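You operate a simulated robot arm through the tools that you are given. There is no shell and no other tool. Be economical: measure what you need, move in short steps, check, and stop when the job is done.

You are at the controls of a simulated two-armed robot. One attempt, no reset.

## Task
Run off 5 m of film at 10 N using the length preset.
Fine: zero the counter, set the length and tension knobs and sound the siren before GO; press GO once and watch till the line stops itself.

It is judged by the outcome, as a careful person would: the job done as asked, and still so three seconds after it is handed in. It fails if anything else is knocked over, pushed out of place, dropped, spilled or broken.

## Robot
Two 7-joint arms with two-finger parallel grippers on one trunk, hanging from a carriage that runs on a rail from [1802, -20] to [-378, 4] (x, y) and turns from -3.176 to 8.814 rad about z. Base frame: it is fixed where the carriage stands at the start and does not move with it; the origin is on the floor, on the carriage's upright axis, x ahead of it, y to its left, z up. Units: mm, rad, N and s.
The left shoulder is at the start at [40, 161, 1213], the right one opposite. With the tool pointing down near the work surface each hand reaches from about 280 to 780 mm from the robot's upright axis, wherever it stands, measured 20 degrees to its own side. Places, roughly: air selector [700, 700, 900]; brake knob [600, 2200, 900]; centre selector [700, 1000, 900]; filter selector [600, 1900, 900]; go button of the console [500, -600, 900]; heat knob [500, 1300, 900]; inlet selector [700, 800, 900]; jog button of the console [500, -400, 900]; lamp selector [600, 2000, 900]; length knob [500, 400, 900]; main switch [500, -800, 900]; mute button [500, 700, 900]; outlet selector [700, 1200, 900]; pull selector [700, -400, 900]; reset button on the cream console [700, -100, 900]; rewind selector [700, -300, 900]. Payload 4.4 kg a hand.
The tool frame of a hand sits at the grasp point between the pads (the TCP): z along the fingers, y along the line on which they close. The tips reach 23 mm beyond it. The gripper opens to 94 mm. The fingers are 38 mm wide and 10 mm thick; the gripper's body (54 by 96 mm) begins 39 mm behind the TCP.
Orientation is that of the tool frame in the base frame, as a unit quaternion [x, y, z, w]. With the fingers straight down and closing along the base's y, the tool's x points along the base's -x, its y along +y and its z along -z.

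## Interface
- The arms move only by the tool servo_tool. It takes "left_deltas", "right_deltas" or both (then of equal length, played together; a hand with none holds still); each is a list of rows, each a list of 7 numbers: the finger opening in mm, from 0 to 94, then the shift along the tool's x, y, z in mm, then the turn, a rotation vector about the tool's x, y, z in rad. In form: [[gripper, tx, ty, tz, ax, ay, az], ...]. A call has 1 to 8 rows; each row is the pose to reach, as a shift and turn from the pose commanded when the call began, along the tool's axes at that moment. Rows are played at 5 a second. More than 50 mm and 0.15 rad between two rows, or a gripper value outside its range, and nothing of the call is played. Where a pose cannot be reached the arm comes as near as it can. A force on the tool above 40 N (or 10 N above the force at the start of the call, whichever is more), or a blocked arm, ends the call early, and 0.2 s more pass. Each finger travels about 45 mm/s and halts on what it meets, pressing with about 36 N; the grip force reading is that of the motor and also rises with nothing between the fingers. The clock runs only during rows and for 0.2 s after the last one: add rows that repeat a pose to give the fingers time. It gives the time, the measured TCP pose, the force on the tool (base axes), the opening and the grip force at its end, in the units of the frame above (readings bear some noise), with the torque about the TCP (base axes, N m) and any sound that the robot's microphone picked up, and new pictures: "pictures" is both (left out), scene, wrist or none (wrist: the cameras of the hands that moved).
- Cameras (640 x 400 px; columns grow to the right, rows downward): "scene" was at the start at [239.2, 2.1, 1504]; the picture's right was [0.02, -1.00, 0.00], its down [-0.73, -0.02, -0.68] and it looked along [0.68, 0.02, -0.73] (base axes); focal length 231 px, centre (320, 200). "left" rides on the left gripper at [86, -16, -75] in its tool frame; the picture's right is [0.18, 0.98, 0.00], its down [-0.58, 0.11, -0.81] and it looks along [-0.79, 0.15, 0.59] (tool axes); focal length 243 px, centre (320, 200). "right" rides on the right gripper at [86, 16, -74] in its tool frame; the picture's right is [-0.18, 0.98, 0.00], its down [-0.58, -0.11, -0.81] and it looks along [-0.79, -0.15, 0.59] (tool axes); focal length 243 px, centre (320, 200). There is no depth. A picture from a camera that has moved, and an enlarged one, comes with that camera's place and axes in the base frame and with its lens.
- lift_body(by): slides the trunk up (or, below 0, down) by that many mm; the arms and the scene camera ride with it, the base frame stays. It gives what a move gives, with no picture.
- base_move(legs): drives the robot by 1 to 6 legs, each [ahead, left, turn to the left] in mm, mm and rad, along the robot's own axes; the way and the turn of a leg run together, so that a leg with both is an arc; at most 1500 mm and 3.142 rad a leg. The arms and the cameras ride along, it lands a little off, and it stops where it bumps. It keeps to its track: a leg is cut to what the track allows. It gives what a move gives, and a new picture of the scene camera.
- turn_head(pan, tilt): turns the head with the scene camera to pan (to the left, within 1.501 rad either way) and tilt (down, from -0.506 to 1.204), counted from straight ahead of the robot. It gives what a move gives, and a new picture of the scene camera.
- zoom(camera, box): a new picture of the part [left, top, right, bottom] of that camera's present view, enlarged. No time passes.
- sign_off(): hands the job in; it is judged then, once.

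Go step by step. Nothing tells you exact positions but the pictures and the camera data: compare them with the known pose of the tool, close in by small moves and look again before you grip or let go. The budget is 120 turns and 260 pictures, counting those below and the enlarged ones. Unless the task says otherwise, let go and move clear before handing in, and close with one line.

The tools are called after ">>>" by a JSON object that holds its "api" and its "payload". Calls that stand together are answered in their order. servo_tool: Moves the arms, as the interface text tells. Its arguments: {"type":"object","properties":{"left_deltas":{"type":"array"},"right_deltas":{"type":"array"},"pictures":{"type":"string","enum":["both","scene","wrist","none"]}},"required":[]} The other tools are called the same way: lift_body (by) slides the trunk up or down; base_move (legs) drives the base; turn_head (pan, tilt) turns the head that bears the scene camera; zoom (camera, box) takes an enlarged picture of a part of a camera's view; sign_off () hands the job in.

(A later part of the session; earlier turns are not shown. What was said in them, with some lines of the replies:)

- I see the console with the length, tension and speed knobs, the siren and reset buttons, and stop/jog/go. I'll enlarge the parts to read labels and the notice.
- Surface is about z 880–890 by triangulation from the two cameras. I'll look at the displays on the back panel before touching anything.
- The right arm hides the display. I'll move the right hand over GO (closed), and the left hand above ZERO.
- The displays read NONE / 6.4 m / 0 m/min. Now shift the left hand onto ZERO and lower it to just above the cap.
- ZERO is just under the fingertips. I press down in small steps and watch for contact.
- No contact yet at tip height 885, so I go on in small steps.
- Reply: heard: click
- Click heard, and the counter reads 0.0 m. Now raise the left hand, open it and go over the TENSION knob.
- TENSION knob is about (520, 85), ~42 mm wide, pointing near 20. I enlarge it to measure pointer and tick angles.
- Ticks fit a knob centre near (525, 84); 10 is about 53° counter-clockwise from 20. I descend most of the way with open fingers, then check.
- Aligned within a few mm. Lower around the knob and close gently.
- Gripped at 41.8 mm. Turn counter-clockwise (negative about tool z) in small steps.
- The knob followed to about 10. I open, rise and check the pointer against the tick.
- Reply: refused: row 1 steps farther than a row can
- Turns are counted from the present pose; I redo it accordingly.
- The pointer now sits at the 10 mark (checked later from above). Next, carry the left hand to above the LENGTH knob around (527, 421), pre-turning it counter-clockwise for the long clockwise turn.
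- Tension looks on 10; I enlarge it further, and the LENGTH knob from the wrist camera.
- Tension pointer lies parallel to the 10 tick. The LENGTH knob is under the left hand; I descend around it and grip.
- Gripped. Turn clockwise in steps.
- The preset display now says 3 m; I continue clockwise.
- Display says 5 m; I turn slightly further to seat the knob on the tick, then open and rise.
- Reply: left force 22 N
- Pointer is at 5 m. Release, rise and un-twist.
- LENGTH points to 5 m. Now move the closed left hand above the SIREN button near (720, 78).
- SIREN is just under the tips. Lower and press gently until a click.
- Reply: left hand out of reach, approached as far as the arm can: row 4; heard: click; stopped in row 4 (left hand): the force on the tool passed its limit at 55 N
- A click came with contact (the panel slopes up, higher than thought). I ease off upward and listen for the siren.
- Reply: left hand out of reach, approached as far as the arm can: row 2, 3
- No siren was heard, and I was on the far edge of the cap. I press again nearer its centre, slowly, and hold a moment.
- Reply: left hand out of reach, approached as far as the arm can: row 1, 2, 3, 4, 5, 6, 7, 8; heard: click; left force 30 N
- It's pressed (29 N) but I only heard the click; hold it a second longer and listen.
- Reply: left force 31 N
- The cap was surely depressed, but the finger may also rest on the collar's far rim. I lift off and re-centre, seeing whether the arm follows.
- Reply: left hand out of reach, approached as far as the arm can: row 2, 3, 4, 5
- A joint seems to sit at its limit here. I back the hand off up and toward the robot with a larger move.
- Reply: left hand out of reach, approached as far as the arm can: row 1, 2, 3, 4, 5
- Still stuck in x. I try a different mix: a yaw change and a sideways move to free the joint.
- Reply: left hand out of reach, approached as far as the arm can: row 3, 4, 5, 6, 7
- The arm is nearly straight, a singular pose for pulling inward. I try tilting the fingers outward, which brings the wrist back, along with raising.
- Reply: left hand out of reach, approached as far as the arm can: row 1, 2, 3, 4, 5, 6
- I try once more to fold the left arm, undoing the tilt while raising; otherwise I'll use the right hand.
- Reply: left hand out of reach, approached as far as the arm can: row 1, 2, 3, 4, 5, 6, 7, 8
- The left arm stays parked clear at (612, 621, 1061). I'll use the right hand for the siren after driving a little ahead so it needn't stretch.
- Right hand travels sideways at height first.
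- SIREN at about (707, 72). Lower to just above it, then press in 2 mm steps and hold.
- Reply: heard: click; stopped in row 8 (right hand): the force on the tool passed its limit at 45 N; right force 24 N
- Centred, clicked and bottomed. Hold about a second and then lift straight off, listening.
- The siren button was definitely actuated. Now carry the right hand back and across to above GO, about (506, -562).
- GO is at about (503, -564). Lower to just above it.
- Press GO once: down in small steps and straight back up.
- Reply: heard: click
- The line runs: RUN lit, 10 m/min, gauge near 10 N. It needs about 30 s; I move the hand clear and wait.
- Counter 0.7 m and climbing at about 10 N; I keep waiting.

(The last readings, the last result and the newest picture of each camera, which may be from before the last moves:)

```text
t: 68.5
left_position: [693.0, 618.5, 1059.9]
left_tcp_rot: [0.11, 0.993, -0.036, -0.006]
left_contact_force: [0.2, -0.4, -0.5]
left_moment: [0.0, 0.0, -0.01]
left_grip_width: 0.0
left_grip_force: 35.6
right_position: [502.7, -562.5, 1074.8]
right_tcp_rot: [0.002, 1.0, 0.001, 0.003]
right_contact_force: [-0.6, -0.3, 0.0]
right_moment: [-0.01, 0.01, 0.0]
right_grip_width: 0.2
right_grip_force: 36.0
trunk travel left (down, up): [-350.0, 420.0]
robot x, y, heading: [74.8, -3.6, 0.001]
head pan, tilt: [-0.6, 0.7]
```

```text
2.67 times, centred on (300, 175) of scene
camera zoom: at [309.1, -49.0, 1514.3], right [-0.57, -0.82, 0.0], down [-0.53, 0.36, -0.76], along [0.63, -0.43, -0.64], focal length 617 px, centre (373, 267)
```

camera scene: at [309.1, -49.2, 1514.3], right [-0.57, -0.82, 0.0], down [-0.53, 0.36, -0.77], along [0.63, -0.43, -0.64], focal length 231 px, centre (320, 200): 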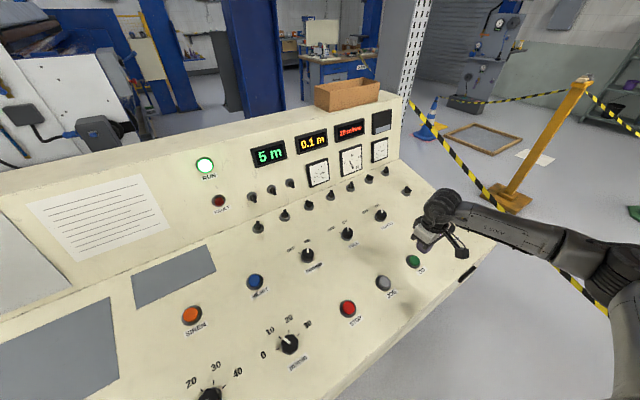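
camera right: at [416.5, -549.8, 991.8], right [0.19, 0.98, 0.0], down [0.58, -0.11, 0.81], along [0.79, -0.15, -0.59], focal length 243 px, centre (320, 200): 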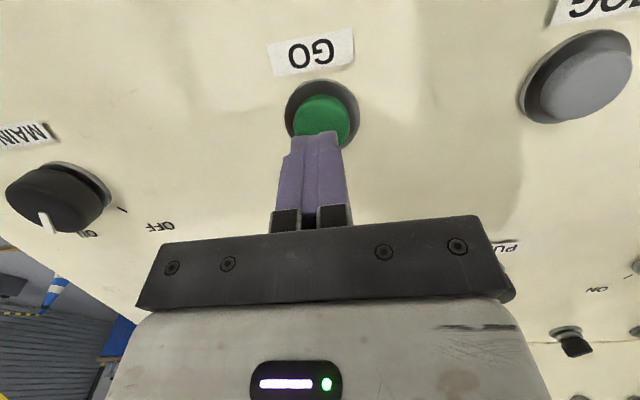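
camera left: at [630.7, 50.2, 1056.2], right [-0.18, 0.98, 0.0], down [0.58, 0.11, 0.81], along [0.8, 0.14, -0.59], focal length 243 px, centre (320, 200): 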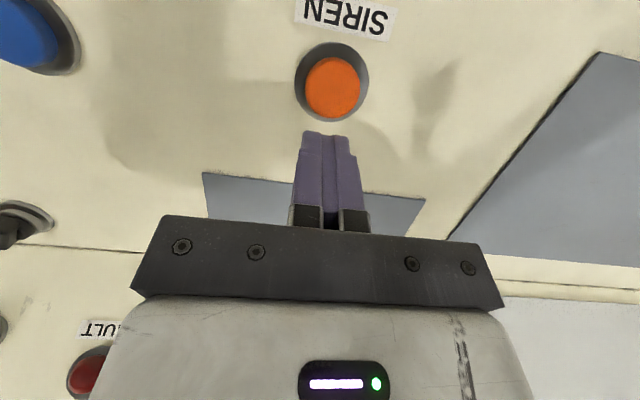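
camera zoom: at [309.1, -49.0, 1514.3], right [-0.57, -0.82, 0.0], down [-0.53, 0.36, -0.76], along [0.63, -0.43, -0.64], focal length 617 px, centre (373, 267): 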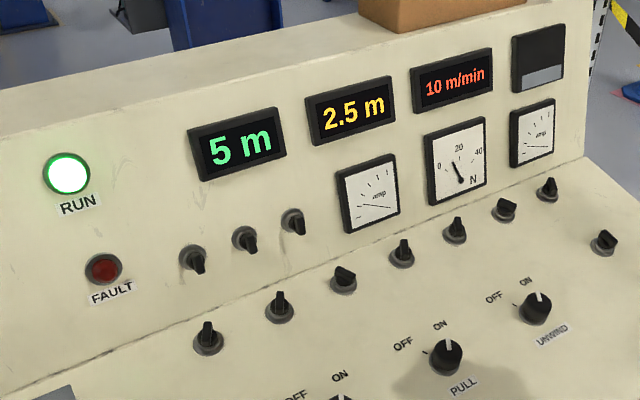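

2.5 m with no fault; about 15 s more.

>>> {"api": "servo_tool", "payload": {"right_deltas": [[0, 0, 0, 0, 0, 0, 0], [0, 0, 0, 0, 0, 0, 0], [0, 0, 0, 0, 0, 0, 0], [0, 0, 0, 0, 0, 0, 0], [0, 0, 0, 0, 0, 0, 0], [0, 0, 0, 0, 0, 0, 0], [0, 0, 0, 0, 0, 0, 0], [0, 0, 0, 0, 0, 0, 0]], "pictures": "none"}}

>>> {"api": "servo_tool", "payload": {"right_deltas": [[0, 0, 0, 0, 0, 0, 0], [0, 0, 0, 0, 0, 0, 0], [0, 0, 0, 0, 0, 0, 0], [0, 0, 0, 0, 0, 0, 0], [0, 0, 0, 0, 0, 0, 0], [0, 0, 0, 0, 0, 0, 0], [0, 0, 0, 0, 0, 0, 0], [0, 0, 0, 0, 0, 0, 0]], "pictures": "none"}}

>>> {"api": "servo_tool", "payload": {"right_deltas": [[0, 0, 0, 0, 0, 0, 0], [0, 0, 0, 0, 0, 0, 0], [0, 0, 0, 0, 0, 0, 0], [0, 0, 0, 0, 0, 0, 0], [0, 0, 0, 0, 0, 0, 0], [0, 0, 0, 0, 0, 0, 0], [0, 0, 0, 0, 0, 0, 0], [0, 0, 0, 0, 0, 0, 0]], "pictures": "none"}}

>>> {"api": "servo_tool", "payload": {"right_deltas": [[0, 0, 0, 0, 0, 0, 0], [0, 0, 0, 0, 0, 0, 0], [0, 0, 0, 0, 0, 0, 0], [0, 0, 0, 0, 0, 0, 0], [0, 0, 0, 0, 0, 0, 0], [0, 0, 0, 0, 0, 0, 0], [0, 0, 0, 0, 0, 0, 0], [0, 0, 0, 0, 0, 0, 0]], "pictures": "none"}}

>>> {"api": "servo_tool", "payload": {"right_deltas": [[0, 0, 0, 0, 0, 0, 0], [0, 0, 0, 0, 0, 0, 0], [0, 0, 0, 0, 0, 0, 0], [0, 0, 0, 0, 0, 0, 0], [0, 0, 0, 0, 0, 0, 0], [0, 0, 0, 0, 0, 0, 0], [0, 0, 0, 0, 0, 0, 0], [0, 0, 0, 0, 0, 0, 0]], "pictures": "none"}}

>>> {"api": "servo_tool", "payload": {"right_deltas": [[0, 0, 0, 0, 0, 0, 0], [0, 0, 0, 0, 0, 0, 0], [0, 0, 0, 0, 0, 0, 0], [0, 0, 0, 0, 0, 0, 0], [0, 0, 0, 0, 0, 0, 0], [0, 0, 0, 0, 0, 0, 0], [0, 0, 0, 0, 0, 0, 0], [0, 0, 0, 0, 0, 0, 0]], "pictures": "none"}}

>>> {"api": "servo_tool", "payload": {"right_deltas": [[0, 0, 0, 0, 0, 0, 0], [0, 0, 0, 0, 0, 0, 0], [0, 0, 0, 0, 0, 0, 0], [0, 0, 0, 0, 0, 0, 0], [0, 0, 0, 0, 0, 0, 0], [0, 0, 0, 0, 0, 0, 0], [0, 0, 0, 0, 0, 0, 0], [0, 0, 0, 0, 0, 0, 0]], "pictures": "none"}}

>>> {"api": "servo_tool", "payload": {"right_deltas": [[0, 0, 0, 0, 0, 0, 0], [0, 0, 0, 0, 0, 0, 0], [0, 0, 0, 0, 0, 0, 0], [0, 0, 0, 0, 0, 0, 0], [0, 0, 0, 0, 0, 0, 0], [0, 0, 0, 0, 0, 0, 0], [0, 0, 0, 0, 0, 0, 0], [0, 0, 0, 0, 0, 0, 0]], "pictures": "none"}}

>>> {"api": "servo_tool", "payload": {"right_deltas": [[0, 0, 0, 0, 0, 0, 0], [0, 0, 0, 0, 0, 0, 0], [0, 0, 0, 0, 0, 0, 0], [0, 0, 0, 0, 0, 0, 0], [0, 0, 0, 0, 0, 0, 0], [0, 0, 0, 0, 0, 0, 0], [0, 0, 0, 0, 0, 0, 0], [0, 0, 0, 0, 0, 0, 0]], "pictures": "none"}}

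>>> {"api": "zoom", "payload": {"camera": "scene", "box": [180, 100, 420, 250]}}

```text
t: 70.3
left_position: [694.3, 618.5, 1060.0]
left_tcp_rot: [0.109, 0.993, -0.037, -0.007]
left_contact_force: [0.9, 0.9, 0.5]
left_moment: [0.0, 0.01, 0.01]
left_grip_width: 0.1
left_grip_force: 35.7
right_position: [503.3, -562.2, 1074.6]
right_tcp_rot: [0.001, 1.0, 0.001, 0.001]
right_contact_force: [0.2, 0.2, 0.3]
right_moment: [0.0, -0.01, 0.0]
right_grip_width: 0.0
right_grip_force: 36.0
trunk travel left (down, up): [-350.0, 420.0]
robot x, y, heading: [77.6, -3.0, -0.007]
head pan, tilt: [-0.6, 0.7]
```

```text
t: 72.1
left_position: [693.9, 619.1, 1059.9]
left_tcp_rot: [0.11, 0.993, -0.036, -0.007]
left_contact_force: [0.3, 1.0, -0.3]
left_moment: [0.0, 0.02, 0.01]
left_grip_width: 0.0
left_grip_force: 36.0
right_position: [503.6, -563.1, 1073.6]
right_tcp_rot: [0.001, 1.0, 0.001, 0.002]
right_contact_force: [-0.9, -0.2, 0.2]
right_moment: [-0.01, 0.02, 0.01]
right_grip_width: 0.0
right_grip_force: 36.1
trunk travel left (down, up): [-350.0, 420.0]
robot x, y, heading: [79.1, -4.2, -0.002]
head pan, tilt: [-0.6, 0.7]
```

```text
t: 73.9
left_position: [694.7, 618.4, 1059.7]
left_tcp_rot: [0.11, 0.993, -0.037, -0.006]
left_contact_force: [-0.5, 0.2, -0.5]
left_moment: [-0.04, 0.0, -0.02]
left_grip_width: 0.0
left_grip_force: 36.2
right_position: [503.8, -563.8, 1074.1]
right_tcp_rot: [0.001, 1.0, 0.001, 0.002]
right_contact_force: [-0.6, 0.2, -0.6]
right_moment: [-0.01, 0.01, 0.02]
right_grip_width: 0.0
right_grip_force: 35.8
trunk travel left (down, up): [-350.0, 420.0]
robot x, y, heading: [81.7, -0.7, 0.0]
head pan, tilt: [-0.6, 0.7]
```

```text
t: 75.7
left_position: [693.7, 619.0, 1059.6]
left_tcp_rot: [0.11, 0.993, -0.037, -0.006]
left_contact_force: [1.0, -0.9, -0.5]
left_moment: [0.0, -0.02, -0.01]
left_grip_width: 0.0
left_grip_force: 36.2
right_position: [502.5, -563.7, 1074.8]
right_tcp_rot: [0.0, 1.0, 0.001, 0.001]
right_contact_force: [-0.5, -0.5, 0.0]
right_moment: [0.0, 0.04, 0.02]
right_grip_width: 0.0
right_grip_force: 36.0
trunk travel left (down, up): [-350.0, 420.0]
robot x, y, heading: [78.4, -3.9, 0.002]
head pan, tilt: [-0.6, 0.7]
```

```text
t: 77.5
left_position: [693.4, 618.3, 1060.0]
left_tcp_rot: [0.11, 0.993, -0.036, -0.006]
left_contact_force: [0.5, 0.1, -0.2]
left_moment: [0.0, 0.02, 0.02]
left_grip_width: 0.0
left_grip_force: 35.6
right_position: [503.0, -563.8, 1074.4]
right_tcp_rot: [0.0, 1.0, 0.001, 0.002]
right_contact_force: [-0.9, -0.3, -0.2]
right_moment: [-0.02, -0.01, -0.02]
right_grip_width: 0.0
right_grip_force: 35.6
trunk travel left (down, up): [-350.0, 420.0]
robot x, y, heading: [76.6, -0.4, -0.002]
head pan, tilt: [-0.6, 0.7]
```

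```text
t: 79.3
left_position: [694.2, 618.4, 1060.3]
left_tcp_rot: [0.109, 0.993, -0.037, -0.008]
left_contact_force: [-0.5, 0.8, -0.4]
left_moment: [0.0, 0.01, -0.03]
left_grip_width: 0.0
left_grip_force: 36.1
right_position: [502.4, -564.3, 1074.4]
right_tcp_rot: [0.001, 1.0, 0.001, 0.002]
right_contact_force: [0.3, 0.7, 0.2]
right_moment: [-0.01, -0.01, 0.0]
right_grip_width: 0.0
right_grip_force: 36.0
trunk travel left (down, up): [-350.0, 420.0]
robot x, y, heading: [79.0, -3.0, 0.004]
head pan, tilt: [-0.6, 0.7]
```

```text
t: 81.1
left_position: [693.6, 619.2, 1059.7]
left_tcp_rot: [0.11, 0.993, -0.036, -0.006]
left_contact_force: [-0.7, -0.3, -0.5]
left_moment: [-0.02, -0.01, 0.04]
left_grip_width: 0.0
left_grip_force: 36.5
right_position: [501.9, -563.4, 1074.6]
right_tcp_rot: [0.001, 1.0, 0.0, 0.002]
right_contact_force: [-0.2, 0.1, 0.3]
right_moment: [-0.01, 0.0, -0.03]
right_grip_width: 0.0
right_grip_force: 35.9
trunk travel left (down, up): [-350.0, 420.0]
robot x, y, heading: [77.4, -0.2, -0.003]
head pan, tilt: [-0.6, 0.7]
```

```text
t: 82.9
left_position: [693.5, 618.7, 1059.5]
left_tcp_rot: [0.11, 0.993, -0.036, -0.008]
left_contact_force: [-0.2, -0.2, -0.4]
left_moment: [-0.01, -0.02, -0.01]
left_grip_width: 0.0
left_grip_force: 35.5
right_position: [501.5, -563.3, 1074.1]
right_tcp_rot: [0.001, 1.0, 0.001, 0.001]
right_contact_force: [0.0, -0.6, -0.5]
right_moment: [0.01, 0.06, 0.01]
right_grip_width: 0.0
right_grip_force: 36.5
trunk travel left (down, up): [-350.0, 420.0]
robot x, y, heading: [79.8, 2.0, -0.0]
head pan, tilt: [-0.6, 0.7]
```

```text
t: 84.7
left_position: [694.2, 619.4, 1059.7]
left_tcp_rot: [0.109, 0.993, -0.036, -0.006]
left_contact_force: [-0.6, 0.3, 0.1]
left_moment: [0.0, 0.01, 0.0]
left_grip_width: 0.0
left_grip_force: 35.6
right_position: [502.5, -563.4, 1074.3]
right_tcp_rot: [0.001, 1.0, 0.001, 0.002]
right_contact_force: [0.5, -0.8, -0.5]
right_moment: [-0.01, 0.04, -0.01]
right_grip_width: 0.1
right_grip_force: 36.1
trunk travel left (down, up): [-350.0, 420.0]
robot x, y, heading: [78.1, 0.3, -0.002]
head pan, tilt: [-0.6, 0.7]
```

```text
2.67 times, centred on (300, 175) of scene
camera zoom: at [309.1, -49.0, 1514.3], right [-0.57, -0.82, 0.0], down [-0.53, 0.36, -0.76], along [0.63, -0.43, -0.64], focal length 617 px, centre (373, 267)
```

zoom: 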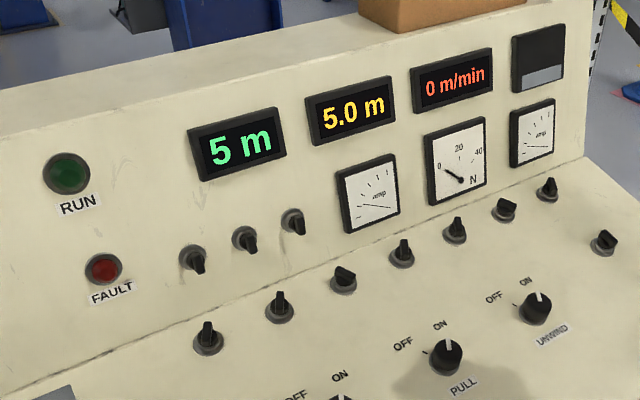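

The line stopped itself at 5.0 m: RUN is out, speed is 0 and no fault is lit. Both hands are clear, so I hand the job in.

>>> {"api": "sign_off", "payload": {}}

```text
The job is handed in.
```

The line ran off 5.0 m of film with the tension gauge at about 10 N and stopped itself on the preset. I zeroed the counter first and pressed GO once. I pressed the siren button three times before GO; each press clicked, but the microphone never picked up the siren itself.
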